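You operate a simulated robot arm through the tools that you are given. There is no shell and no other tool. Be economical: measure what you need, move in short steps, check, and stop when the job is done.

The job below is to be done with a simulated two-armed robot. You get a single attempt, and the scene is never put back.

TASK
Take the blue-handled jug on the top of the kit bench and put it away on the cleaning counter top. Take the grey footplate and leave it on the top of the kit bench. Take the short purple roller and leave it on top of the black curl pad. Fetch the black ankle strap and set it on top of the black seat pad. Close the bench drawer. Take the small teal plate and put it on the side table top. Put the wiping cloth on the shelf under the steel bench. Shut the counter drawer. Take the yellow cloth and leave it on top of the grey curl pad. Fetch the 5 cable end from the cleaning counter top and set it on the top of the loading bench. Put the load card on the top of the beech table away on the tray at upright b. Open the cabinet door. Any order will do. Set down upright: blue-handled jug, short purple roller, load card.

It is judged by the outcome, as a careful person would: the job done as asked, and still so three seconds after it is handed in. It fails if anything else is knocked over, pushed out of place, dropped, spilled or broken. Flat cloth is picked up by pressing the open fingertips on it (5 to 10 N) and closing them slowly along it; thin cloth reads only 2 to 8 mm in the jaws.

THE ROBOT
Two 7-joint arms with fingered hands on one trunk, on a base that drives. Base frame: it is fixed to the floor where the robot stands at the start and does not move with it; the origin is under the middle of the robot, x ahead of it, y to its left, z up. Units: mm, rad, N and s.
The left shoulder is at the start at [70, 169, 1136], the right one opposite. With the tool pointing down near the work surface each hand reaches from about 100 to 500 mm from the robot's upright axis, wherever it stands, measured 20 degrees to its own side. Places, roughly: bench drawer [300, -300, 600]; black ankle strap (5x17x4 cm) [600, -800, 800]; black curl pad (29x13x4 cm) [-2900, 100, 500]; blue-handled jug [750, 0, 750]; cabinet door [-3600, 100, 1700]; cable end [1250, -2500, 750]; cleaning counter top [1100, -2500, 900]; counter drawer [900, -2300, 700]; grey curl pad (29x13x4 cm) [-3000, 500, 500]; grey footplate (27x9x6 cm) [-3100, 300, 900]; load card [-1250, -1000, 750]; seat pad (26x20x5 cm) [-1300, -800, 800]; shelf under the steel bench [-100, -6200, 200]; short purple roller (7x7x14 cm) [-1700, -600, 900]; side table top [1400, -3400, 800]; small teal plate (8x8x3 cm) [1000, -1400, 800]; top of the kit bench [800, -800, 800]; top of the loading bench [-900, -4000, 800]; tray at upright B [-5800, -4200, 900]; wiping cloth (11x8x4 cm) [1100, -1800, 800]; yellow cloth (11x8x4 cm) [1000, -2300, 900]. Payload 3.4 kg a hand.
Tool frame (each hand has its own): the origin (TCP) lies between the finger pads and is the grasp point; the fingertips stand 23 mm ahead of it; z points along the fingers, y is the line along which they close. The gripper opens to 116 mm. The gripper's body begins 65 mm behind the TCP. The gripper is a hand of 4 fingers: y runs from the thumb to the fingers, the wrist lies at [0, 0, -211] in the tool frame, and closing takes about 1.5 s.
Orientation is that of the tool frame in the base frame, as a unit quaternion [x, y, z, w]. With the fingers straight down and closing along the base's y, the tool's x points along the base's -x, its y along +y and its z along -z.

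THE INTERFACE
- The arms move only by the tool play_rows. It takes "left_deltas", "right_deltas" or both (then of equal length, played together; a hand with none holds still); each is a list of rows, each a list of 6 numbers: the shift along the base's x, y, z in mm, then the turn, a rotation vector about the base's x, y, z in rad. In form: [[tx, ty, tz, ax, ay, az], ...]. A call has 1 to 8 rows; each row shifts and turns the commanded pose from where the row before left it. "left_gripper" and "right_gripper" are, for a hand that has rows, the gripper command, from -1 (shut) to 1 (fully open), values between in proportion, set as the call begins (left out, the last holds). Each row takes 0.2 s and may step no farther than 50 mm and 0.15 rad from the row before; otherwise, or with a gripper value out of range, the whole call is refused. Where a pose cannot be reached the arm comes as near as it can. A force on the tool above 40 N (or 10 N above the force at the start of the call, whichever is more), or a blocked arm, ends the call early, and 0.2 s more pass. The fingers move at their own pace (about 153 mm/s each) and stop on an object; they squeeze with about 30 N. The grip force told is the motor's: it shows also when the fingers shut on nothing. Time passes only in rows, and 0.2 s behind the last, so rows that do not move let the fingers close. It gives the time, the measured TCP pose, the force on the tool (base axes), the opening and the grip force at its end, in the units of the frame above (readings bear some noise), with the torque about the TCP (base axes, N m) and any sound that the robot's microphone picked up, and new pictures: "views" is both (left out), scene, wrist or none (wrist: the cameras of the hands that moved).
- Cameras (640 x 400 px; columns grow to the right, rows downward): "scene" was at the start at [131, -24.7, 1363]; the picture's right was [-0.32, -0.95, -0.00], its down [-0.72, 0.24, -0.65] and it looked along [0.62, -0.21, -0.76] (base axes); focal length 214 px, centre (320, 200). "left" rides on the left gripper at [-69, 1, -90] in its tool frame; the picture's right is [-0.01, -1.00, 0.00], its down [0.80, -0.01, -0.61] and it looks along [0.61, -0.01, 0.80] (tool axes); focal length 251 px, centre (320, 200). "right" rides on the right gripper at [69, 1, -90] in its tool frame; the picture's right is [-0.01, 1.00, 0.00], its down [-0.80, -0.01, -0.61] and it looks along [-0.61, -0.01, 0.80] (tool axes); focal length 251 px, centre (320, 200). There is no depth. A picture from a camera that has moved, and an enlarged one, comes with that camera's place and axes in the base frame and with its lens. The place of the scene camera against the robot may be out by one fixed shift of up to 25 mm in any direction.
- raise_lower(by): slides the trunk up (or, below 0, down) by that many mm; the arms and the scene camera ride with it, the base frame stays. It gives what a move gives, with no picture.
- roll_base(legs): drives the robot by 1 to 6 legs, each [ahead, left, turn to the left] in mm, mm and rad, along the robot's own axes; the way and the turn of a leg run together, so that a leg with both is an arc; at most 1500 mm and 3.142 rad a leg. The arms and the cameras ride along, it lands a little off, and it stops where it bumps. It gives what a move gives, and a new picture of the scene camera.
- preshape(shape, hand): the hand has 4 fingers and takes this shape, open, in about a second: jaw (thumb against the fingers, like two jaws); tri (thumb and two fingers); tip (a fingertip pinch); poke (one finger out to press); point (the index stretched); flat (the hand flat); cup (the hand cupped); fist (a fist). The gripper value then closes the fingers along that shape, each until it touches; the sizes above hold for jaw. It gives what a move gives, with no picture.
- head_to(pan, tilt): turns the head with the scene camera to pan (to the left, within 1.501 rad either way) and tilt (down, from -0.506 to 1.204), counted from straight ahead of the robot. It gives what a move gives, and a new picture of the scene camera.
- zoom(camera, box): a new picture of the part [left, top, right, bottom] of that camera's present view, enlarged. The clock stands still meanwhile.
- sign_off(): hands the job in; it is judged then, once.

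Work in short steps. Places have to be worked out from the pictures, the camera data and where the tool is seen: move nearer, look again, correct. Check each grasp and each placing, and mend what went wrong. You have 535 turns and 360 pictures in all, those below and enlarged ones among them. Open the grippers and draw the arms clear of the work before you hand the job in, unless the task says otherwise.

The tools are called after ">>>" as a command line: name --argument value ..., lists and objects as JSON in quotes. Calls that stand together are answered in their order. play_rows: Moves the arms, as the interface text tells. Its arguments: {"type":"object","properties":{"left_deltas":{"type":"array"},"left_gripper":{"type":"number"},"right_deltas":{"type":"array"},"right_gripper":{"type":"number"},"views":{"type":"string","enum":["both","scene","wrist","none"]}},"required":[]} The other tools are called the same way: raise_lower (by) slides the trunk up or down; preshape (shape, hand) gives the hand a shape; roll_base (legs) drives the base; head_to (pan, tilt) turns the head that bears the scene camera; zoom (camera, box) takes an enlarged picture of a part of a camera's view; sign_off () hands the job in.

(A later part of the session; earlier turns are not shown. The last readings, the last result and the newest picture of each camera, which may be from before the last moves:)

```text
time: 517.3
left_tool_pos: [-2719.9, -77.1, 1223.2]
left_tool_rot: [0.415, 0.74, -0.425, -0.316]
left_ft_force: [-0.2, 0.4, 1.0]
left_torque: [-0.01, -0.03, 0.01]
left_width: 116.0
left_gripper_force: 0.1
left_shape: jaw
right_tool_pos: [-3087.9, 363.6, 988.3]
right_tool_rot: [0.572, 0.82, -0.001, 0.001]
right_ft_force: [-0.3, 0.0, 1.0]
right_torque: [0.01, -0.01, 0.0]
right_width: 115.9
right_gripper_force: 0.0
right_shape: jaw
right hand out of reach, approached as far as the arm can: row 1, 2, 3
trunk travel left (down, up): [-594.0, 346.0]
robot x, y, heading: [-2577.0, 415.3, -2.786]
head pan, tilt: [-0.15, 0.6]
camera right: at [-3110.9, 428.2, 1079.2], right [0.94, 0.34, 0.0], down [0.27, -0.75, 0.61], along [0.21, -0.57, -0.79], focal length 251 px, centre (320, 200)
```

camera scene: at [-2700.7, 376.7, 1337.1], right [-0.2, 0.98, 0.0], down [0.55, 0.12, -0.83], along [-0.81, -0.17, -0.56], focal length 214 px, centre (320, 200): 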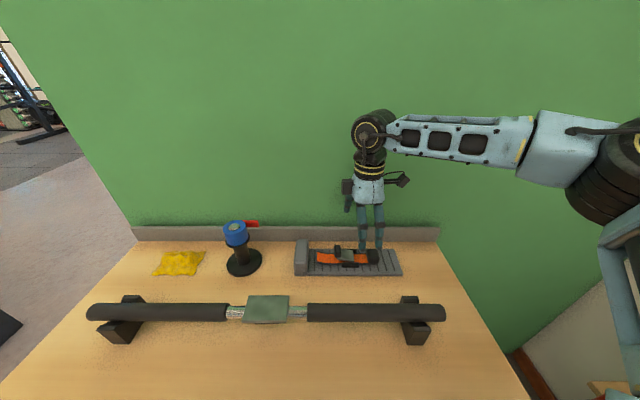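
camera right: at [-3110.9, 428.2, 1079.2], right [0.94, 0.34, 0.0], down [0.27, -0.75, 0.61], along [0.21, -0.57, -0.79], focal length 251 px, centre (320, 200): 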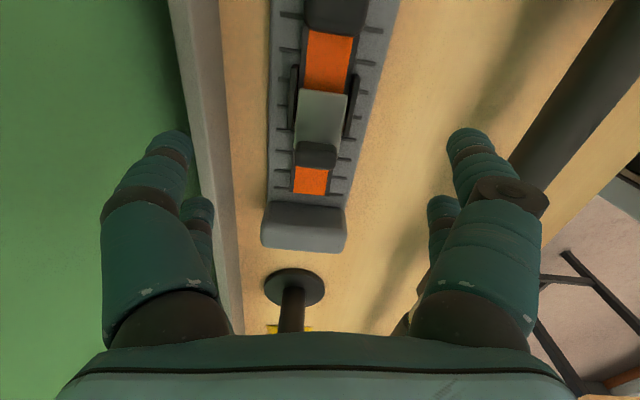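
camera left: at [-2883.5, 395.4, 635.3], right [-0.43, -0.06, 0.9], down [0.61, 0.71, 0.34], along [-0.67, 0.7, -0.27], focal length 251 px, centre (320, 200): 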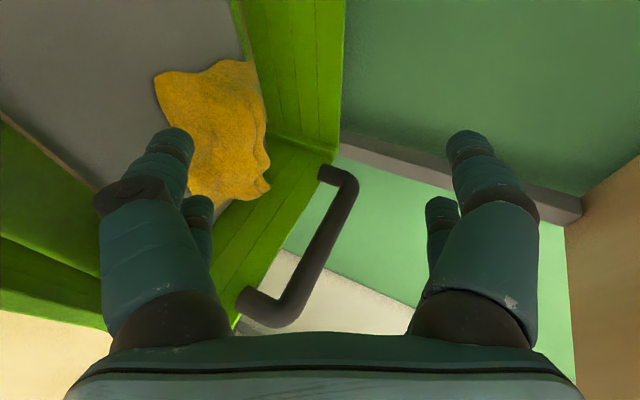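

Reach improves lower down. I descend to z 930 and then shift toward the heel block.

>>> play_rows --right_deltas '[[0, 0, -30, 0, 0, 0], [0, 0, -28, 0, 0, 0], [8, -15, 0, 0, 0, 0], [8, -14, 0, 0, 0, 0]]' --views "wrist"

```text
time: 518.3
left_tool_pos: [-2720.5, -76.8, 1223.5]
left_tool_rot: [0.414, 0.741, -0.425, -0.315]
left_ft_force: [0.6, -0.4, -0.4]
left_torque: [-0.01, -0.02, 0.0]
left_width: 115.9
left_gripper_force: 0.1
left_shape: jaw
right_tool_pos: [-3065.5, 358.4, 934.0]
right_tool_rot: [0.571, 0.821, 0.0, 0.002]
right_ft_force: [-1.2, 0.9, -0.1]
right_torque: [0.01, -0.02, 0.0]
right_width: 115.7
right_gripper_force: 0.1
right_shape: jaw
right hand out of reach, approached as far as the arm can: row 3, 4
trunk travel left (down, up): [-594.0, 346.0]
robot x, y, heading: [-2577.4, 414.6, -2.782]
head pan, tilt: [-0.15, 0.6]
camera right: at [-3088.2, 421.7, 1024.0], right [0.94, 0.34, 0.0], down [0.27, -0.75, 0.61], along [0.21, -0.57, -0.79], focal length 251 px, centre (320, 200)
```

right: 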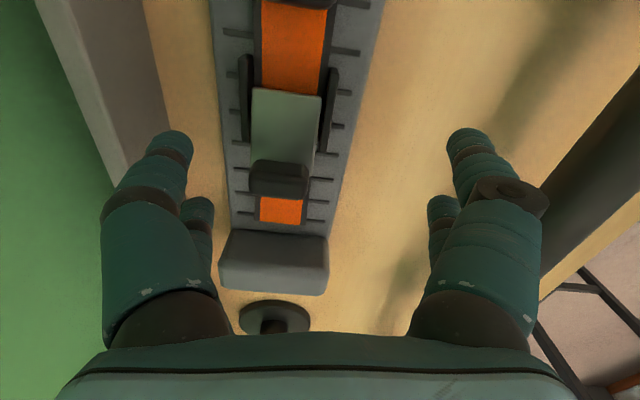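

The arm cannot go further inward, so I shift the base: 35 left, 25 ahead.

>>> roll_base --legs '[[22, 35, 0]]'

>>> play_rows --right_deltas '[[0, 0, 0, 0, 0, 0]]' --views "wrist"

```text
time: 519.2
left_tool_pos: [-2729.4, -116.1, 1224.0]
left_tool_rot: [0.415, 0.74, -0.426, -0.315]
left_ft_force: [-0.2, -0.3, 0.3]
left_torque: [-0.03, 0.01, 0.03]
left_width: 115.8
left_gripper_force: 0.1
left_shape: jaw
right_tool_pos: [-3073.4, 317.8, 933.8]
right_tool_rot: [0.571, 0.821, -0.001, 0.002]
right_ft_force: [-0.1, -0.2, 0.3]
right_torque: [0.04, 0.03, 0.0]
right_width: 115.7
right_gripper_force: 0.1
right_shape: jaw
trunk travel left (down, up): [-594.0, 346.0]
robot x, y, heading: [-2586.6, 375.1, -2.787]
head pan, tilt: [-0.15, 0.6]
camera scene: at [-2710.6, 337.2, 1337.0], right [-0.2, 0.98, 0.0], down [0.55, 0.11, -0.83], along [-0.81, -0.17, -0.56], focal length 214 px, centre (320, 200)
```

scene: 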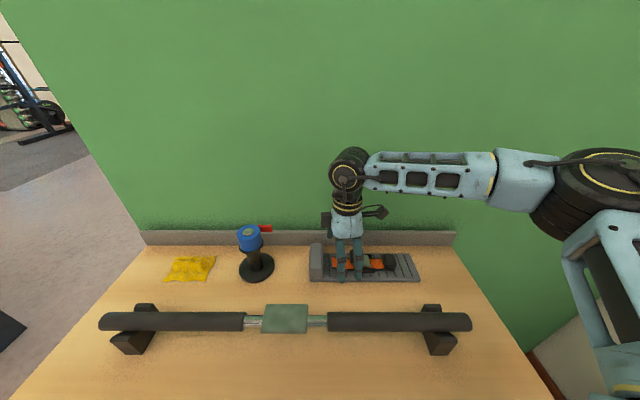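

```text
time: 519.6
left_tool_pos: [-2729.1, -115.1, 1224.0]
left_tool_rot: [0.415, 0.74, -0.426, -0.315]
left_ft_force: [1.0, 0.0, 0.2]
left_torque: [-0.03, -0.01, -0.02]
left_width: 115.9
left_gripper_force: 0.1
left_shape: jaw
right_tool_pos: [-3073.8, 319.2, 934.0]
right_tool_rot: [0.572, 0.82, -0.002, 0.001]
right_ft_force: [1.1, 0.7, 0.8]
right_torque: [0.01, 0.02, 0.01]
right_width: 115.9
right_gripper_force: 0.0
right_shape: jaw
trunk travel left (down, up): [-594.0, 346.0]
robot x, y, heading: [-2586.2, 371.0, -2.783]
head pan, tilt: [-0.15, 0.6]
camera right: at [-3096.4, 382.7, 1024.4], right [0.94, 0.34, 0.0], down [0.27, -0.75, 0.61], along [0.21, -0.57, -0.79], focal length 251 px, centre (320, 200)
```

right: 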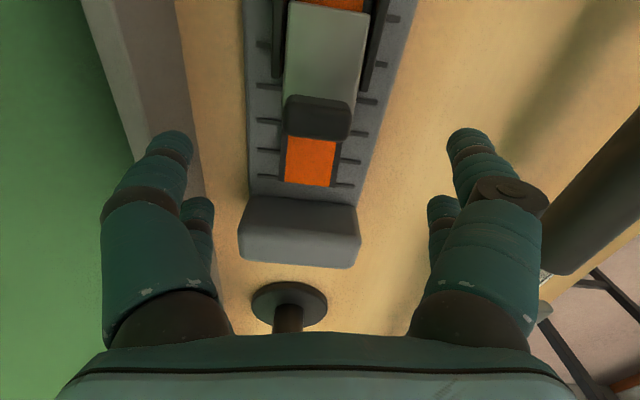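

Aligned over the middle, the fingers fit the gaps. I descend to the shelf.

>>> play_rows --right_deltas '[[0, 0, -25, 0, 0, 0], [0, 0, -20, 0, 0, 0], [0, 0, -8, 0, 0, 0], [0, 0, -5, 0, 0, 0], [0, 0, -4, 0, 0, 0]]' --views "wrist"

```text
time: 520.8
left_tool_pos: [-2727.1, -116.8, 1223.1]
left_tool_rot: [0.415, 0.74, -0.425, -0.316]
left_ft_force: [-0.3, -1.0, -0.3]
left_torque: [-0.04, 0.0, 0.0]
left_width: 115.8
left_gripper_force: 0.0
left_shape: jaw
right_tool_pos: [-3072.2, 325.1, 881.8]
right_tool_rot: [0.572, 0.82, -0.008, -0.001]
right_ft_force: [-0.5, -1.9, 20.5]
right_torque: [0.25, -0.62, 0.0]
right_width: 115.9
right_gripper_force: 0.0
right_shape: jaw
right hand out of reach, approached as far as the arm can: row 1, 2, 4
trunk travel left (down, up): [-594.0, 346.0]
robot x, y, heading: [-2587.2, 371.3, -2.782]
head pan, tilt: [-0.15, 0.6]
stopped in row 5 (right hand): the force on the tool passed its limit (the readings are from after the stop); the commanded pose is now the measured one
camera right: at [-3094.4, 390.4, 970.6], right [0.94, 0.34, -0.01], down [0.27, -0.74, 0.61], along [0.2, -0.58, -0.79], focal length 251 px, centre (320, 200)
```

right: 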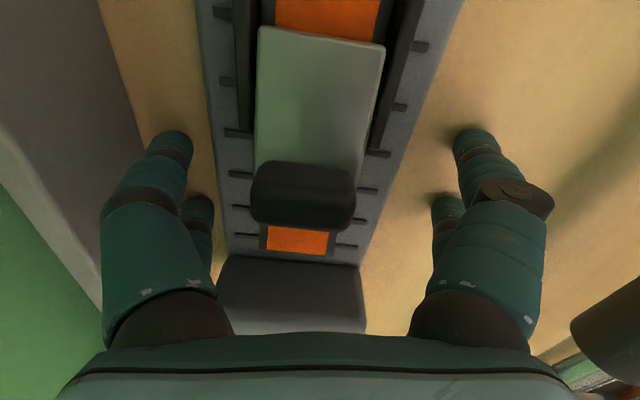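

Fingertips are on the board on both sides. I ease 2 mm and close.

>>> play_rows --right_deltas '[[0, 0, 2, 0, 0, 0], [0, 0, 0, 0, 0, 0], [0, 0, 0, 0, 0, 0], [0, 0, 0, 0, 0, 0], [0, 0, 0, 0, 0, 0], [0, 0, 0, 0, 0, 0]]' --right_gripper -1 --views "wrist"

>>> play_rows --right_deltas '[[0, 0, 10, 0, 0, 0], [0, 0, 20, 0, 0, 0], [0, 0, 25, 0, 0, 0]]' --views "both"

```text
time: 522.2
left_tool_pos: [-2723.5, -117.8, 1224.2]
left_tool_rot: [0.413, 0.739, -0.426, -0.318]
left_ft_force: [0.0, 1.0, 0.3]
left_torque: [-0.02, 0.0, -0.01]
left_width: 115.9
left_gripper_force: 0.0
left_shape: jaw
right_tool_pos: [-3069.4, 324.9, 883.6]
right_tool_rot: [0.572, 0.82, -0.008, -0.001]
right_ft_force: [6.2, -1.5, 32.4]
right_torque: [0.28, -0.97, 0.04]
right_width: 75.8
right_gripper_force: 30.1
right_shape: jaw
trunk travel left (down, up): [-594.0, 346.0]
robot x, y, heading: [-2584.6, 368.5, -2.785]
head pan, tilt: [-0.15, 0.6]
camera right: at [-3090.9, 390.3, 973.4], right [0.94, 0.34, -0.01], down [0.28, -0.74, 0.61], along [0.2, -0.58, -0.79], focal length 251 px, centre (320, 200)
```

right: 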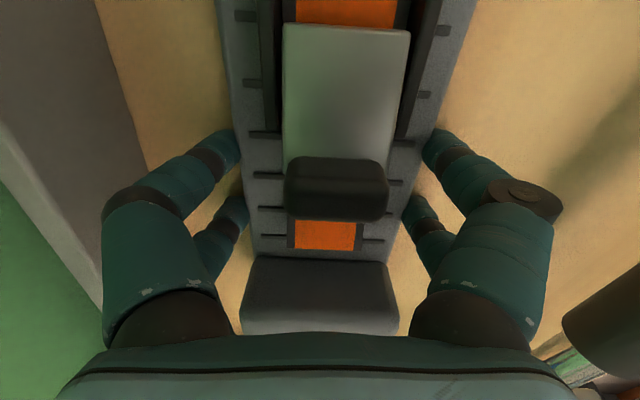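

```text
time: 523.0
left_tool_pos: [-2730.7, -116.8, 1222.0]
left_tool_rot: [0.415, 0.74, -0.425, -0.315]
left_ft_force: [-0.1, 0.6, 0.1]
left_torque: [0.02, 0.0, 0.03]
left_width: 115.7
left_gripper_force: 0.0
left_shape: jaw
right_tool_pos: [-3073.2, 325.1, 935.5]
right_tool_rot: [0.572, 0.82, -0.006, 0.001]
right_ft_force: [0.3, 1.1, -3.7]
right_torque: [-0.11, -0.05, -0.01]
right_width: 75.9
right_gripper_force: 30.0
right_shape: jaw
trunk travel left (down, up): [-594.0, 346.0]
robot x, y, heading: [-2586.9, 370.1, -2.785]
head pan, tilt: [-0.15, 0.6]
camera scene: at [-2711.4, 335.3, 1336.7], right [-0.2, 0.98, 0.0], down [0.55, 0.12, -0.82], along [-0.81, -0.17, -0.57], focal length 214 px, centre (320, 200)
camera right: at [-3095.9, 390.3, 1025.0], right [0.94, 0.34, -0.01], down [0.27, -0.74, 0.61], along [0.2, -0.58, -0.79], focal length 251 px, centre (320, 200)
```

scene: 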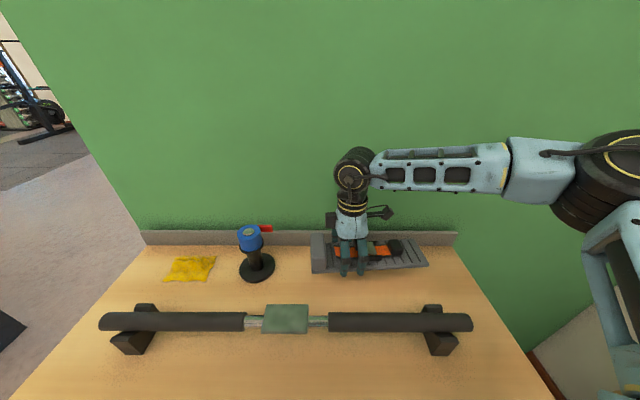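
right: 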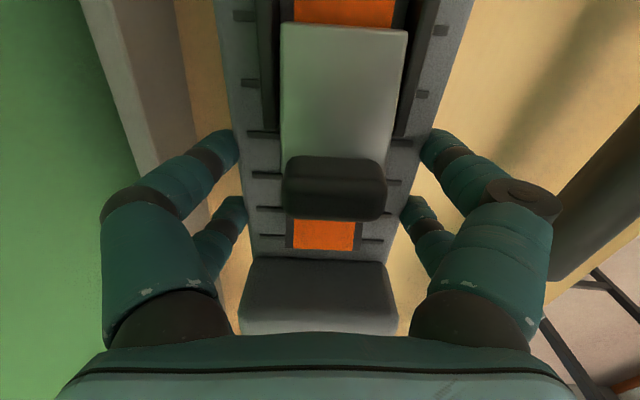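

The footplate is up and level. I raise it over the bar, retract and back out, then look for the cabinet.

>>> play_rows --right_deltas '[[0, 0, 35, 0, 0, 0], [5, 2, 40, 0, 0, 0], [20, 8, 30, 0, 0, 0], [40, 15, 10, 0, 0, 0], [40, 15, 0, 0, 0, 0], [40, 15, 0, 0, 0, 0]]' --views "none"

>>> roll_base --legs '[[-450, 0, 0]]'

>>> head_to --pan 0.5 --tilt 0.05

>>> head_to --pan -0.5 --tilt 0.05

```text
time: 524.4
left_tool_pos: [-2726.9, -115.8, 1222.8]
left_tool_rot: [0.414, 0.74, -0.426, -0.316]
left_ft_force: [1.5, -0.1, 0.0]
left_torque: [0.02, -0.02, 0.0]
left_width: 115.9
left_gripper_force: 0.1
left_shape: jaw
right_tool_pos: [-2924.4, 382.7, 1049.9]
right_tool_rot: [0.573, 0.82, -0.007, 0.0]
right_ft_force: [0.5, -0.2, -3.3]
right_torque: [-0.14, -0.01, -0.04]
right_width: 75.9
right_gripper_force: 30.1
right_shape: jaw
trunk travel left (down, up): [-594.0, 346.0]
robot x, y, heading: [-2583.1, 374.5, -2.79]
head pan, tilt: [-0.15, 0.6]
```

```text
time: 527.1
left_tool_pos: [-2306.1, 40.4, 1222.3]
left_tool_rot: [0.413, 0.742, -0.425, -0.314]
left_ft_force: [0.6, -0.1, -0.3]
left_torque: [-0.02, -0.01, 0.01]
left_width: 116.0
left_gripper_force: 0.0
left_shape: jaw
right_tool_pos: [-2506.9, 536.9, 1048.9]
right_tool_rot: [0.57, 0.821, -0.006, 0.002]
right_ft_force: [-0.8, -0.2, -3.2]
right_torque: [-0.16, 0.0, 0.0]
right_width: 75.9
right_gripper_force: 29.9
right_shape: jaw
trunk travel left (down, up): [-594.0, 346.0]
robot x, y, heading: [-2162.9, 528.4, -2.781]
head pan, tilt: [-0.15, 0.6]
camera scene: at [-2289.7, 492.8, 1336.8], right [-0.21, 0.98, 0.0], down [0.55, 0.12, -0.82], along [-0.81, -0.17, -0.57], focal length 214 px, centre (320, 200)
```

scene: 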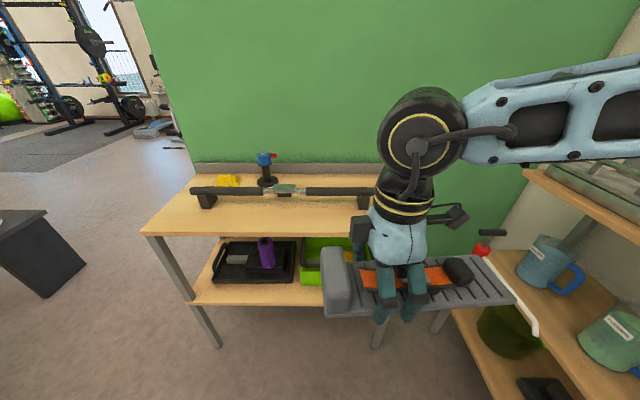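

```text
time: 528.1
left_tool_pos: [-2305.7, 40.0, 1223.0]
left_tool_rot: [0.413, 0.741, -0.425, -0.315]
left_ft_force: [0.0, 0.8, 0.7]
left_torque: [-0.03, 0.0, -0.01]
left_width: 116.1
left_gripper_force: 0.0
left_shape: jaw
right_tool_pos: [-2506.9, 538.8, 1049.3]
right_tool_rot: [0.57, 0.822, -0.006, 0.001]
right_ft_force: [-0.4, 1.1, -3.2]
right_torque: [-0.09, -0.02, 0.01]
right_width: 75.9
right_gripper_force: 30.3
right_shape: jaw
trunk travel left (down, up): [-594.0, 346.0]
robot x, y, heading: [-2161.6, 529.5, -2.781]
head pan, tilt: [0.499, 0.051]
camera scene: at [-2262.7, 442.3, 1387.4], right [-0.76, 0.65, 0.0], down [0.03, 0.04, -1.0], along [-0.65, -0.76, -0.05], focal length 214 px, centre (320, 200)
```

scene: 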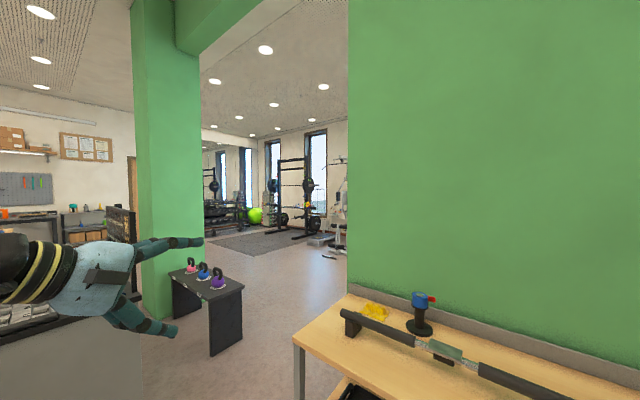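

```text
time: 529.4
left_tool_pos: [-2306.6, 40.3, 1222.5]
left_tool_rot: [0.413, 0.742, -0.425, -0.315]
left_ft_force: [0.0, 0.2, 1.2]
left_torque: [0.02, -0.01, 0.01]
left_width: 115.8
left_gripper_force: 0.1
left_shape: jaw
right_tool_pos: [-2506.5, 537.1, 1048.4]
right_tool_rot: [0.57, 0.822, -0.005, 0.0]
right_ft_force: [-0.5, 0.4, -3.3]
right_torque: [-0.08, 0.0, -0.01]
right_width: 75.7
right_gripper_force: 30.1
right_shape: jaw
trunk travel left (down, up): [-594.0, 346.0]
robot x, y, heading: [-2162.8, 528.6, -2.783]
head pan, tilt: [-0.499, 0.051]
camera scene: at [-2293.5, 523.8, 1387.5], right [0.14, 0.99, 0.0], down [0.05, -0.01, -1.0], along [-0.99, 0.14, -0.05], focal length 214 px, centre (320, 200)
```

scene: 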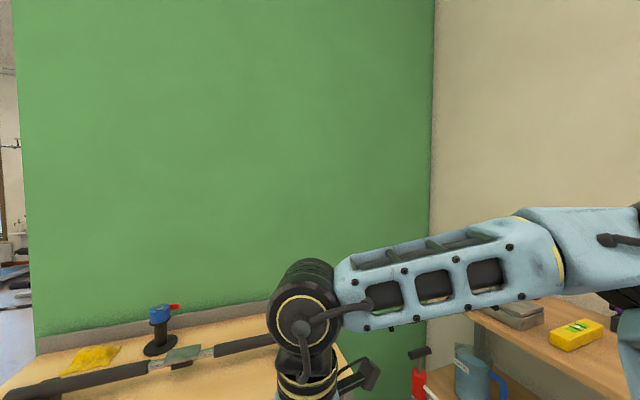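

The cabinet must stand beyond the green partition. I pull the left hand in and go round through the gap between table, console and shelf.

>>> play_rows --left_deltas '[[-10, 45, 0, 0, 0, 0], [-10, 45, 0, 0, 0, 0], [-10, 45, 0, 0, 0, 0], [-10, 40, 0, 0, 0, 0]]' --views "none"

>>> roll_base --legs '[[0, 0, 1.108], [832, 0, 0], [0, 0, -0.745], [600, 0, 0]]'

>>> head_to --pan -0.6 --tilt 0.15

```text
time: 530.4
left_tool_pos: [-2346.8, 216.6, 1228.1]
left_tool_rot: [0.413, 0.742, -0.425, -0.313]
left_ft_force: [0.9, 0.1, 0.3]
left_torque: [-0.02, 0.0, 0.0]
left_width: 115.9
left_gripper_force: 0.1
left_shape: jaw
left hand out of reach, approached as far as the arm can: row 3
right_tool_pos: [-2505.6, 541.0, 1049.7]
right_tool_rot: [0.571, 0.821, -0.008, 0.001]
right_ft_force: [-0.1, -0.3, -3.3]
right_torque: [-0.1, -0.02, -0.04]
right_width: 75.9
right_gripper_force: 30.6
right_shape: jaw
trunk travel left (down, up): [-594.0, 346.0]
robot x, y, heading: [-2164.3, 532.5, -2.786]
head pan, tilt: [-0.499, 0.051]
```

```text
time: 542.1
left_tool_pos: [-2675.6, -1008.5, 1232.0]
left_tool_rot: [0.26, 0.804, -0.484, -0.226]
left_ft_force: [0.4, -0.8, 0.5]
left_torque: [-0.03, 0.01, -0.04]
left_width: 116.0
left_gripper_force: 0.1
left_shape: jaw
right_tool_pos: [-2948.7, -770.0, 1051.3]
right_tool_rot: [0.401, 0.916, -0.01, 0.001]
right_ft_force: [0.0, -0.7, -3.7]
right_torque: [-0.08, 0.0, 0.04]
right_width: 75.2
right_gripper_force: 29.9
right_shape: jaw
trunk travel left (down, up): [-594.0, 346.0]
robot x, y, heading: [-2632.5, -651.6, -2.397]
head pan, tilt: [-0.499, 0.051]
stopped in leg 4: the robot was blocked; the commanded pose is now the measured one
camera scene: at [-2743.9, -702.8, 1388.3], right [-0.25, 0.97, -0.01], down [0.04, 0.01, -1.0], along [-0.97, -0.25, -0.04], focal length 214 px, centre (320, 200)
```

scene: 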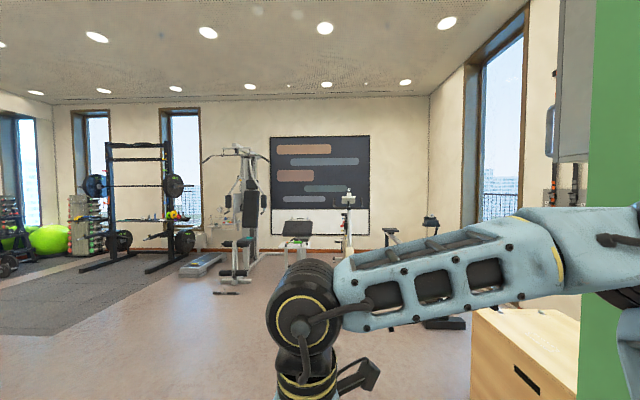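

```text
time: 542.8
left_tool_pos: [-2677.3, -1006.9, 1233.1]
left_tool_rot: [0.262, 0.804, -0.483, -0.227]
left_ft_force: [-0.7, -0.9, -0.4]
left_torque: [-0.03, 0.01, -0.01]
left_width: 116.0
left_gripper_force: 0.0
left_shape: jaw
right_tool_pos: [-2947.9, -768.3, 1052.5]
right_tool_rot: [0.403, 0.915, -0.011, 0.001]
right_ft_force: [-0.5, -0.1, -3.1]
right_torque: [-0.08, -0.03, -0.02]
right_width: 75.7
right_gripper_force: 30.1
right_shape: jaw
trunk travel left (down, up): [-594.0, 346.0]
robot x, y, heading: [-2631.1, -653.9, -2.402]
head pan, tilt: [-0.6, 0.15]
camera scene: at [-2746.4, -692.2, 1379.3], right [-0.14, 0.99, -0.01], down [0.14, 0.01, -0.99], along [-0.98, -0.14, -0.14], focal length 214 px, centre (320, 200)
```

scene: 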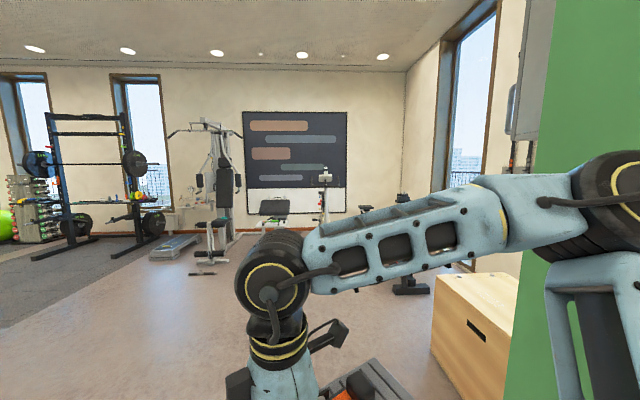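

The right arm touches the partition's edge, behind which a grey wall cabinet shows. I strafe left, turn, and go past it.

>>> roll_base --legs '[[0, 250, 0], [0, 0, -0.6], [1100, 100, 0]]'

>>> head_to --pan -1.4 --tilt 0.05

```text
time: 543.4
left_tool_pos: [-2675.7, -1009.5, 1231.6]
left_tool_rot: [0.261, 0.805, -0.483, -0.225]
left_ft_force: [-0.3, 0.2, 0.0]
left_torque: [-0.01, 0.01, -0.04]
left_width: 115.8
left_gripper_force: 0.0
left_shape: jaw
right_tool_pos: [-2948.8, -772.4, 1049.8]
right_tool_rot: [0.4, 0.916, -0.008, 0.001]
right_ft_force: [-0.7, -0.3, -3.2]
right_torque: [-0.08, 0.0, 0.02]
right_width: 75.4
right_gripper_force: 29.9
right_shape: jaw
trunk travel left (down, up): [-594.0, 346.0]
robot x, y, heading: [-2631.4, -654.9, -2.392]
head pan, tilt: [-0.6, 0.15]
stopped in leg 1: the robot was blocked; the commanded pose is now the measured one
camera scene: at [-2748.3, -695.5, 1379.1], right [-0.15, 0.99, -0.01], down [0.15, 0.02, -0.99], along [-0.98, -0.15, -0.15], focal length 214 px, centre (320, 200)
```

scene: 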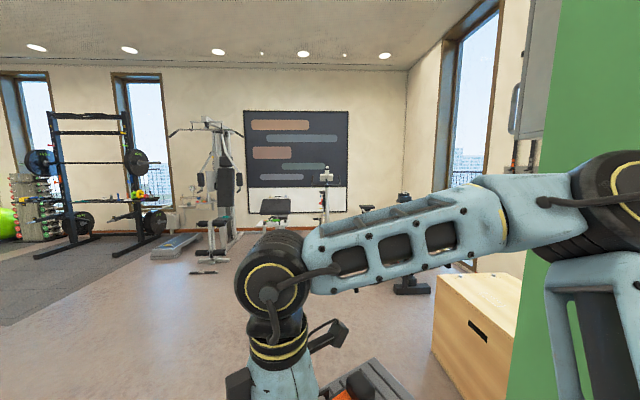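

```text
time: 544.5
left_tool_pos: [-2677.0, -1007.1, 1232.6]
left_tool_rot: [0.262, 0.804, -0.484, -0.225]
left_ft_force: [-0.7, 0.5, 0.6]
left_torque: [-0.02, 0.0, -0.06]
left_width: 115.8
left_gripper_force: 0.0
left_shape: jaw
right_tool_pos: [-2948.8, -768.5, 1051.3]
right_tool_rot: [0.401, 0.916, -0.009, 0.0]
right_ft_force: [-0.3, -0.5, -3.6]
right_torque: [-0.08, -0.07, -0.02]
right_width: 75.7
right_gripper_force: 30.3
right_shape: jaw
trunk travel left (down, up): [-594.0, 346.0]
robot x, y, heading: [-2631.2, -656.8, -2.394]
head pan, tilt: [-1.4, 0.051]
camera scene: at [-2728.3, -624.8, 1387.7], right [0.61, 0.8, -0.01], down [0.04, -0.04, -1.0], along [-0.79, 0.61, -0.05], focal length 214 px, centre (320, 200)
```

scene: 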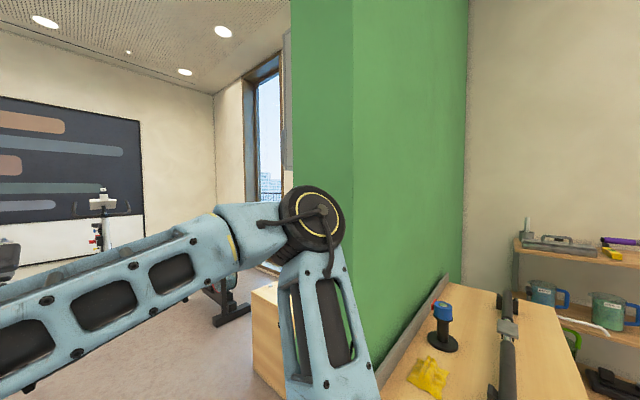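

Blocked on the left too; I look left to see what is there.

>>> head_to --pan 1.0 --tilt 0.8

>>> head_to --pan 0.1 --tilt 0.9

```text
time: 546.8
left_tool_pos: [-2677.0, -1006.9, 1231.9]
left_tool_rot: [0.261, 0.804, -0.484, -0.225]
left_ft_force: [0.2, -0.7, -0.2]
left_torque: [0.0, -0.01, 0.02]
left_width: 115.8
left_gripper_force: 0.1
left_shape: jaw
right_tool_pos: [-2949.3, -767.9, 1051.5]
right_tool_rot: [0.401, 0.916, -0.009, 0.002]
right_ft_force: [-0.3, -0.2, -2.9]
right_torque: [-0.06, -0.06, 0.0]
right_width: 75.8
right_gripper_force: 30.3
right_shape: jaw
trunk travel left (down, up): [-594.0, 346.0]
robot x, y, heading: [-2633.5, -655.9, -2.394]
head pan, tilt: [1.0, 0.799]
camera scene: at [-2642.2, -759.9, 1320.9], right [-0.98, -0.18, 0.0], down [-0.13, 0.7, -0.7], along [0.12, -0.69, -0.71], focal length 214 px, centre (320, 200)
```

scene: 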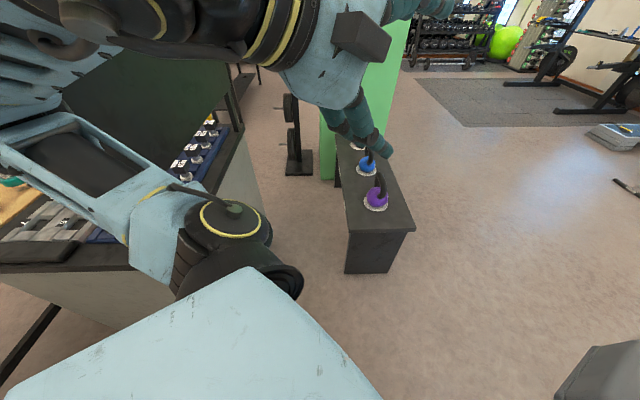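

```text
time: 548.0
left_tool_pos: [-2677.3, -1006.8, 1231.6]
left_tool_rot: [0.261, 0.804, -0.485, -0.226]
left_ft_force: [0.4, 0.6, -0.3]
left_torque: [0.03, 0.01, -0.01]
left_width: 116.0
left_gripper_force: 0.0
left_shape: jaw
right_tool_pos: [-2948.7, -769.3, 1051.6]
right_tool_rot: [0.402, 0.916, -0.01, 0.002]
right_ft_force: [-1.2, 0.6, -2.6]
right_torque: [-0.09, -0.03, 0.0]
right_width: 75.9
right_gripper_force: 29.9
right_shape: jaw
trunk travel left (down, up): [-594.0, 346.0]
robot x, y, heading: [-2633.5, -656.0, -2.397]
head pan, tilt: [0.099, 0.901]
camera scene: at [-2706.5, -737.1, 1313.0], right [-0.75, 0.66, 0.0], down [0.52, 0.58, -0.63], along [-0.41, -0.47, -0.78], focal length 214 px, centre (320, 200)
```

scene: 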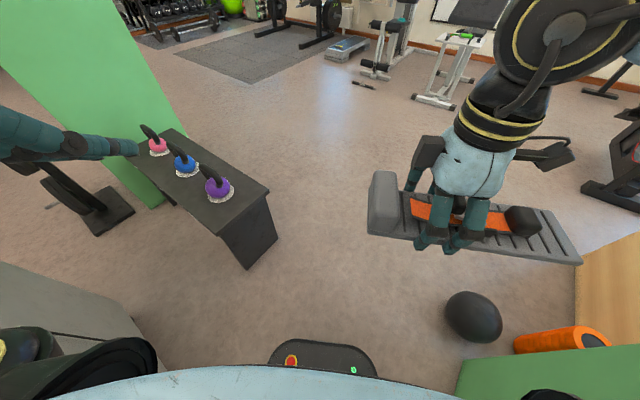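

Both elbows are caught between console and partition. I back up a little and stretch both arms forward to bring the elbows in.

>>> roll_base --legs '[[-160, 0, 0]]'

>>> play_rows --left_deltas '[[-32, -28, 0, 0, 0, 0], [-32, -28, 0, 0, 0, 0], [-32, -28, 0, 0, 0, 0], [-32, -28, 0, 0, 0, 0], [-32, -28, 0, 0, 0, 0]]' --right_deltas '[[-28, -24, 10, 0, 0, 0], [-28, -24, 10, 0, 0, 0], [-28, -24, 10, 0, 0, 0], [-28, -24, 10, 0, 0, 0], [-28, -24, 10, 0, 0, 0]]' --views "none"

>>> head_to --pan -0.9 --tilt 0.6

>>> head_to --pan 0.9 --tilt 0.6

```text
time: 549.4
left_tool_pos: [-2563.3, -908.4, 1229.4]
left_tool_rot: [0.261, 0.807, -0.48, -0.224]
left_ft_force: [-0.9, 0.2, 0.7]
left_torque: [0.0, -0.03, -0.02]
left_width: 115.9
left_gripper_force: 0.1
left_shape: jaw
right_tool_pos: [-2835.1, -667.8, 1048.1]
right_tool_rot: [0.401, 0.916, -0.004, 0.002]
right_ft_force: [-0.5, 1.0, -3.3]
right_torque: [-0.1, -0.06, 0.02]
right_width: 75.5
right_gripper_force: 29.9
right_shape: jaw
trunk travel left (down, up): [-594.0, 346.0]
robot x, y, heading: [-2514.3, -545.0, -2.394]
head pan, tilt: [0.099, 0.901]
camera scene: at [-2593.7, -637.4, 1311.9], right [-0.75, 0.66, 0.0], down [0.52, 0.59, -0.62], along [-0.41, -0.46, -0.78], focal length 214 px, centre (320, 200)
```

scene: 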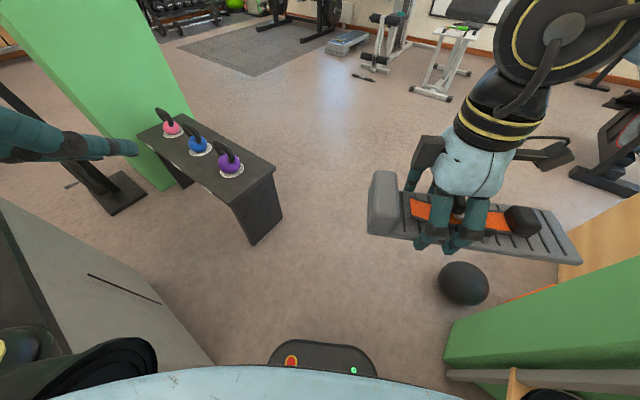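

```text
time: 550.6
left_tool_pos: [-2726.2, -1048.2, 1228.0]
left_tool_rot: [0.262, 0.807, -0.48, -0.224]
left_ft_force: [0.0, -0.2, 0.6]
left_torque: [-0.02, -0.01, 0.02]
left_width: 116.0
left_gripper_force: 0.0
left_shape: jaw
right_tool_pos: [-2999.6, -762.1, 1090.9]
right_tool_rot: [0.402, 0.916, -0.004, 0.003]
right_ft_force: [-1.2, 0.1, -3.3]
right_torque: [-0.08, -0.09, 0.0]
right_width: 75.9
right_gripper_force: 29.9
right_shape: jaw
right hand out of reach, approached as far as the arm can: row 5
trunk travel left (down, up): [-594.0, 346.0]
robot x, y, heading: [-2514.6, -547.6, -2.395]
head pan, tilt: [0.099, 0.901]
```

```text
time: 551.8
left_tool_pos: [-2724.6, -1047.7, 1228.8]
left_tool_rot: [0.261, 0.807, -0.48, -0.224]
left_ft_force: [-0.6, 0.3, 0.6]
left_torque: [0.03, -0.02, 0.0]
left_width: 115.9
left_gripper_force: 0.1
left_shape: jaw
right_tool_pos: [-2995.8, -761.6, 1092.5]
right_tool_rot: [0.402, 0.916, -0.006, 0.001]
right_ft_force: [0.9, 0.3, -2.5]
right_torque: [-0.11, -0.04, 0.04]
right_width: 75.5
right_gripper_force: 29.5
right_shape: jaw
trunk travel left (down, up): [-594.0, 346.0]
robot x, y, heading: [-2515.0, -549.7, -2.393]
head pan, tilt: [-0.901, 0.6]
camera scene: at [-2630.4, -566.8, 1336.8], right [0.15, 0.99, 0.0], down [0.56, -0.09, -0.82], along [-0.82, 0.13, -0.57], focal length 214 px, centre (320, 200)
```

scene: 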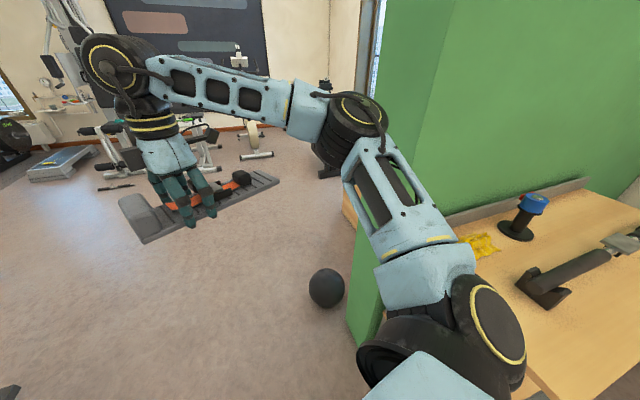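

```text
time: 553.6
left_tool_pos: [-2723.8, -1047.1, 1228.6]
left_tool_rot: [0.261, 0.806, -0.481, -0.224]
left_ft_force: [-0.6, 0.2, -0.3]
left_torque: [-0.01, 0.03, -0.02]
left_width: 116.0
left_gripper_force: 0.1
left_shape: jaw
right_tool_pos: [-2996.3, -761.5, 1092.5]
right_tool_rot: [0.402, 0.915, -0.005, 0.002]
right_ft_force: [-0.3, 1.0, -3.2]
right_torque: [-0.12, 0.02, 0.01]
right_width: 75.5
right_gripper_force: 30.5
right_shape: jaw
trunk travel left (down, up): [-594.0, 346.0]
robot x, y, heading: [-2513.0, -548.5, -2.396]
head pan, tilt: [0.901, 0.6]
camera scene: at [-2536.3, -668.4, 1336.8], right [-1.0, -0.08, 0.0], down [-0.04, 0.56, -0.82], along [0.06, -0.82, -0.57], focal length 214 px, centre (320, 200)
```

scene: 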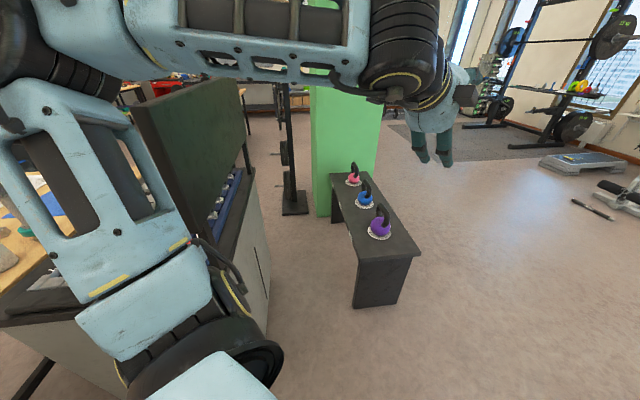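

There is room if I pass further from the partition: shift left 90, turn slightly right, then ahead.

>>> roll_base --legs '[[0, 90, 0], [0, 0, -0.35], [1050, 0, 0]]'

>>> head_to --pan -1.4 --tilt 0.1

```text
time: 560.9
left_tool_pos: [-3790.0, -1421.6, 1230.1]
left_tool_rot: [0.397, 0.749, -0.434, -0.305]
left_ft_force: [0.8, -0.4, -0.2]
left_torque: [0.01, 0.0, 0.03]
left_width: 115.9
left_gripper_force: 0.1
left_shape: jaw
right_tool_pos: [-3950.9, -1058.9, 1092.0]
right_tool_rot: [0.555, 0.832, -0.006, 0.001]
right_ft_force: [0.2, -0.1, -3.0]
right_torque: [-0.12, -0.06, 0.0]
right_width: 75.5
right_gripper_force: 30.1
right_shape: jaw
trunk travel left (down, up): [-594.0, 346.0]
robot x, y, heading: [-3423.4, -1019.5, -2.74]
head pan, tilt: [0.901, 0.6]
camera scene: at [-3484.5, -1126.7, 1336.9], right [-0.96, 0.27, 0.0], down [0.15, 0.54, -0.82], along [-0.22, -0.79, -0.57], focal length 214 px, centre (320, 200)
```

scene: 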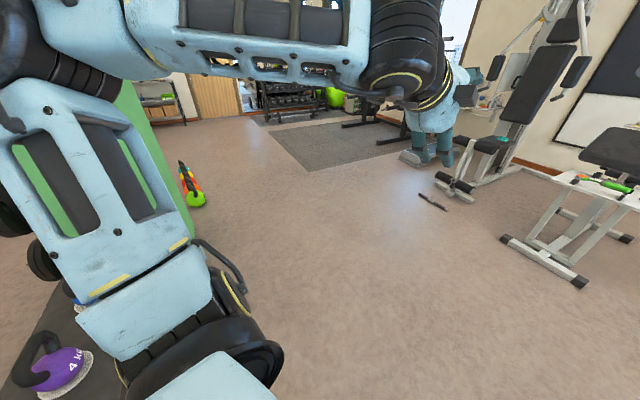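

```text
time: 563.0
left_tool_pos: [-3791.0, -1421.3, 1229.7]
left_tool_rot: [0.398, 0.748, -0.434, -0.305]
left_ft_force: [-0.1, 0.6, -0.1]
left_torque: [0.01, -0.04, -0.01]
left_width: 116.0
left_gripper_force: 0.0
left_shape: jaw
right_tool_pos: [-3950.4, -1059.0, 1092.3]
right_tool_rot: [0.555, 0.832, -0.005, 0.0]
right_ft_force: [0.0, -0.6, -3.1]
right_torque: [-0.09, -0.04, 0.02]
right_width: 75.6
right_gripper_force: 30.2
right_shape: jaw
trunk travel left (down, up): [-594.0, 346.0]
robot x, y, heading: [-3421.7, -1021.7, -2.745]
head pan, tilt: [-1.4, 0.099]
camera scene: at [-3510.6, -964.1, 1383.0], right [0.84, 0.54, 0.0], down [0.05, -0.08, -0.99], along [-0.54, 0.84, -0.1], focal length 214 px, centre (320, 200)
```

scene: 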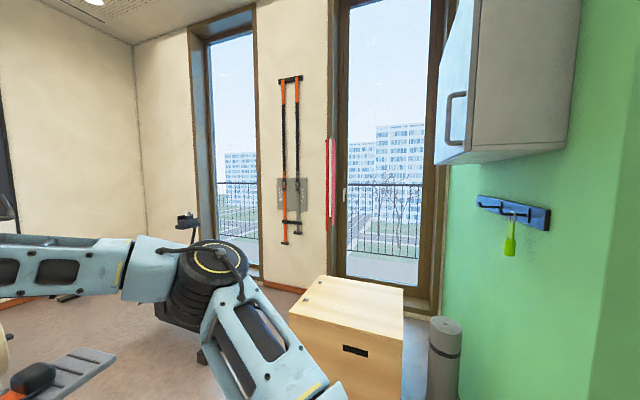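

The wall cabinet hangs on the far side of the partition, its door facing west. I move round to stand before it and turn.

>>> roll_base --legs '[[330, 0, 0], [0, -930, 0], [0, 0, 3.1]]'

>>> head_to --pan 0.0 --tilt 0.0

```text
time: 569.4
left_tool_pos: [-4450.3, -706.6, 1229.9]
left_tool_rot: [0.403, 0.745, -0.433, -0.308]
left_ft_force: [0.1, 0.1, -0.7]
left_torque: [-0.01, -0.02, 0.02]
left_width: 115.7
left_gripper_force: 0.0
left_shape: jaw
right_tool_pos: [-4603.1, -343.5, 1091.6]
right_tool_rot: [0.561, 0.828, -0.006, 0.003]
right_ft_force: [-0.2, -0.7, -3.0]
right_torque: [-0.1, -0.04, -0.03]
right_width: 75.8
right_gripper_force: 30.2
right_shape: jaw
trunk travel left (down, up): [-594.0, 346.0]
robot x, y, heading: [-4071.3, -312.1, -2.754]
head pan, tilt: [-1.4, 0.099]
stopped in leg 2: the robot was blocked; the commanded pose is now the measured one
camera scene: at [-4163.1, -253.6, 1382.8], right [0.85, 0.53, 0.0], down [0.05, -0.09, -0.99], along [-0.52, 0.85, -0.1], focal length 214 px, centre (320, 200)
```

scene: 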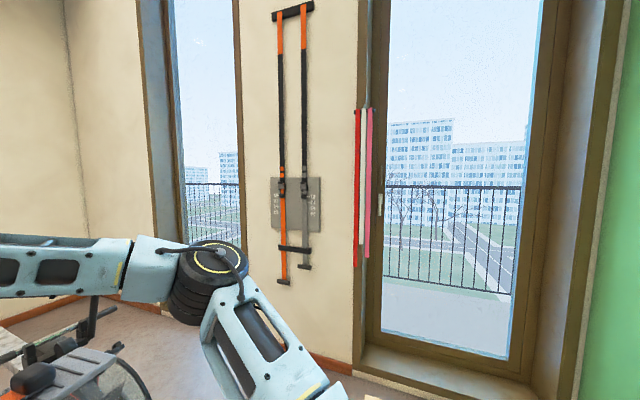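

```text
time: 571.0
left_tool_pos: [-4448.1, -709.1, 1228.3]
left_tool_rot: [0.403, 0.746, -0.432, -0.308]
left_ft_force: [0.2, -0.8, -0.2]
left_torque: [-0.01, 0.02, -0.01]
left_width: 116.0
left_gripper_force: 0.0
left_shape: jaw
right_tool_pos: [-4605.3, -345.5, 1092.2]
right_tool_rot: [0.561, 0.828, -0.004, 0.001]
right_ft_force: [0.8, -0.1, -3.5]
right_torque: [-0.08, -0.04, 0.03]
right_width: 75.6
right_gripper_force: 29.5
right_shape: jaw
trunk travel left (down, up): [-594.0, 346.0]
robot x, y, heading: [-4074.4, -316.3, -2.76]
head pan, tilt: [0.0, 0.0]
camera scene: at [-4197.1, -367.8, 1392.0], right [-0.37, 0.93, 0.0], down [0.0, 0.0, -1.0], along [-0.93, -0.37, 0.0], focal length 214 px, centre (320, 200)
```

scene: 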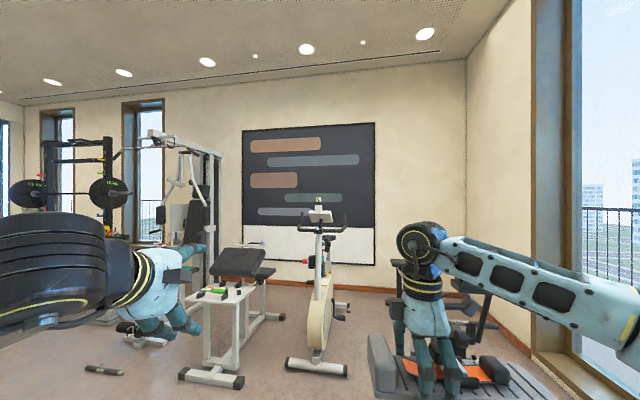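

Something stopped the strafe; I look down to the right.

>>> head_to --pan -1.2 --tilt 0.9

```text
time: 572.4
left_tool_pos: [-4448.8, -709.3, 1228.6]
left_tool_rot: [0.403, 0.746, -0.432, -0.308]
left_ft_force: [-0.9, 0.3, 0.4]
left_torque: [0.03, 0.01, 0.0]
left_width: 115.8
left_gripper_force: 0.1
left_shape: jaw
right_tool_pos: [-4602.1, -345.5, 1092.6]
right_tool_rot: [0.561, 0.828, -0.004, 0.001]
right_ft_force: [-0.5, 0.4, -3.2]
right_torque: [-0.07, -0.04, 0.02]
right_width: 75.7
right_gripper_force: 30.4
right_shape: jaw
trunk travel left (down, up): [-594.0, 346.0]
robot x, y, heading: [-4072.8, -317.6, -2.757]
head pan, tilt: [-1.201, 0.901]
camera scene: at [-4165.4, -279.2, 1312.1], right [0.73, 0.69, 0.0], down [0.54, -0.57, -0.62], along [-0.43, 0.45, -0.78], focal length 214 px, centre (320, 200)
```

scene: 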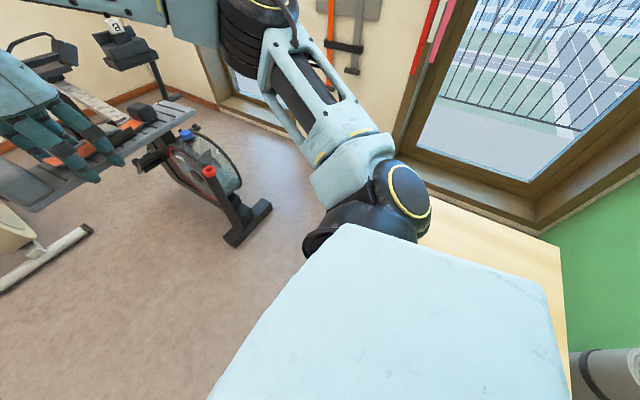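

The base has met the wooden box. I move 150 away from it, then turn about to face the cabinet.

>>> roll_base --legs '[[0, 160, 0], [0, 0, 3.1]]'

>>> head_to --pan 0.4 --tilt -0.2

```text
time: 581.0
left_tool_pos: [-3618.2, -92.9, 1228.1]
left_tool_rot: [0.735, -0.423, 0.319, -0.424]
left_ft_force: [0.0, -0.1, -1.0]
left_torque: [0.02, -0.01, -0.02]
left_width: 115.9
left_gripper_force: 0.1
left_shape: jaw
right_tool_pos: [-3482.5, -464.4, 1092.3]
right_tool_rot: [0.813, -0.583, -0.001, -0.005]
right_ft_force: [-0.6, -0.2, -3.3]
right_torque: [0.08, 0.01, -0.01]
right_width: 75.3
right_gripper_force: 30.8
right_shape: jaw
trunk travel left (down, up): [-594.0, 346.0]
robot x, y, heading: [-4014.3, -463.5, 0.332]
head pan, tilt: [-1.201, 0.901]
camera scene: at [-3909.2, -506.8, 1312.1], right [-0.76, -0.65, 0.0], down [-0.51, 0.6, -0.62], along [0.4, -0.47, -0.78], focal length 214 px, centre (320, 200)
```

scene: 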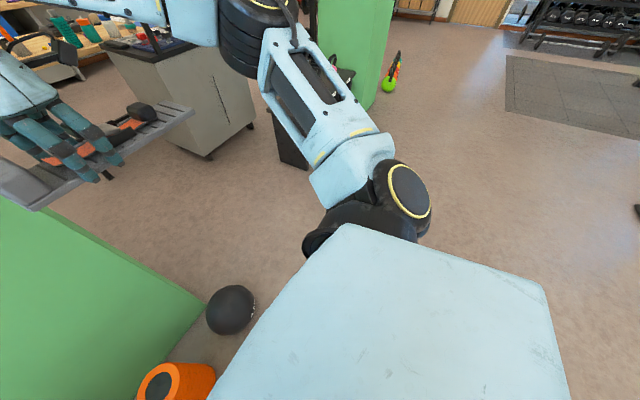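

```text
time: 582.7
left_tool_pos: [-3617.8, -92.4, 1228.2]
left_tool_rot: [0.734, -0.423, 0.32, -0.424]
left_ft_force: [0.7, 1.2, 0.2]
left_torque: [0.01, -0.04, 0.0]
left_width: 115.9
left_gripper_force: 0.2
left_shape: jaw
right_tool_pos: [-3482.7, -464.9, 1092.0]
right_tool_rot: [0.813, -0.582, -0.001, -0.005]
right_ft_force: [0.2, 0.6, -3.0]
right_torque: [0.12, 0.02, 0.0]
right_width: 75.2
right_gripper_force: 29.8
right_shape: jaw
trunk travel left (down, up): [-594.0, 346.0]
robot x, y, heading: [-4011.1, -463.5, 0.328]
head pan, tilt: [0.4, -0.201]
camera scene: at [-3895.8, -393.6, 1409.4], right [0.67, -0.75, 0.0], down [0.15, 0.13, -0.98], along [0.73, 0.65, 0.2], focal length 214 px, centre (320, 200)
```

scene: 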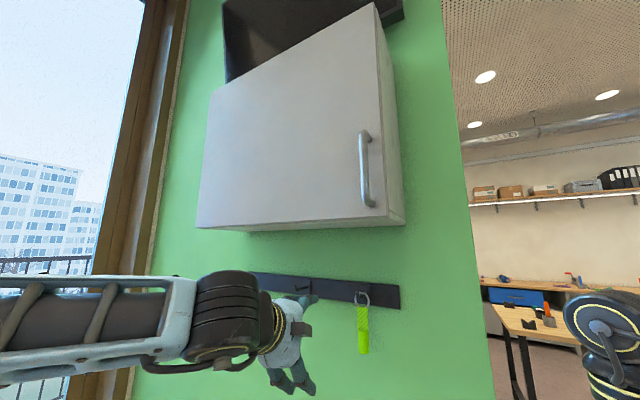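

The door has a vertical bar handle on its right side, hinge on the left. I raise the trunk 200 and look again to triangulate.

>>> raise_lower --by 200

>>> head_to --pan 0.4 --tilt -0.2

```text
time: 584.9
left_tool_pos: [-3617.4, -93.1, 1428.5]
left_tool_rot: [0.735, -0.422, 0.32, -0.423]
left_ft_force: [-0.2, -0.5, 0.4]
left_torque: [0.04, -0.04, 0.01]
left_width: 115.8
left_gripper_force: 0.0
left_shape: jaw
right_tool_pos: [-3483.9, -464.2, 1291.3]
right_tool_rot: [0.812, -0.583, -0.001, -0.005]
right_ft_force: [0.1, 0.1, -3.8]
right_torque: [0.09, 0.01, 0.01]
right_width: 75.5
right_gripper_force: 30.2
right_shape: jaw
trunk travel left (down, up): [-794.0, 146.0]
robot x, y, heading: [-4011.5, -470.3, 0.329]
head pan, tilt: [0.4, -0.201]
```

```text
time: 585.5
left_tool_pos: [-3618.2, -92.4, 1429.3]
left_tool_rot: [0.735, -0.423, 0.32, -0.424]
left_ft_force: [0.9, 0.3, -0.9]
left_torque: [0.01, -0.02, 0.01]
left_width: 116.0
left_gripper_force: 0.1
left_shape: jaw
right_tool_pos: [-3483.1, -464.7, 1291.6]
right_tool_rot: [0.812, -0.583, -0.001, -0.005]
right_ft_force: [-0.2, -0.4, -2.8]
right_torque: [0.1, 0.0, -0.03]
right_width: 75.0
right_gripper_force: 29.7
right_shape: jaw
trunk travel left (down, up): [-794.0, 146.0]
robot x, y, heading: [-4014.4, -464.4, 0.335]
head pan, tilt: [0.4, -0.201]
camera scene: at [-3895.7, -393.5, 1609.5], right [0.67, -0.74, 0.0], down [0.15, 0.13, -0.98], along [0.73, 0.65, 0.2], focal length 214 px, centre (320, 200)
```

scene: 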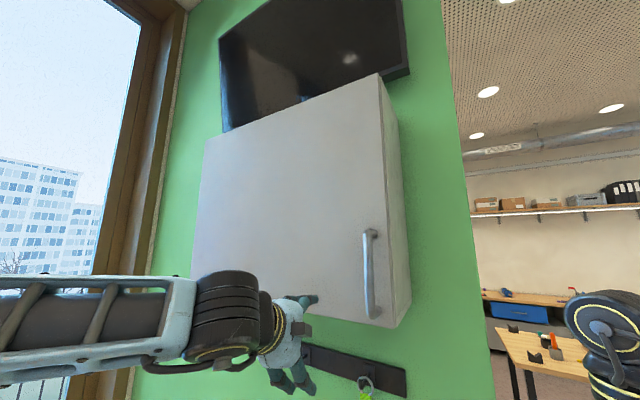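

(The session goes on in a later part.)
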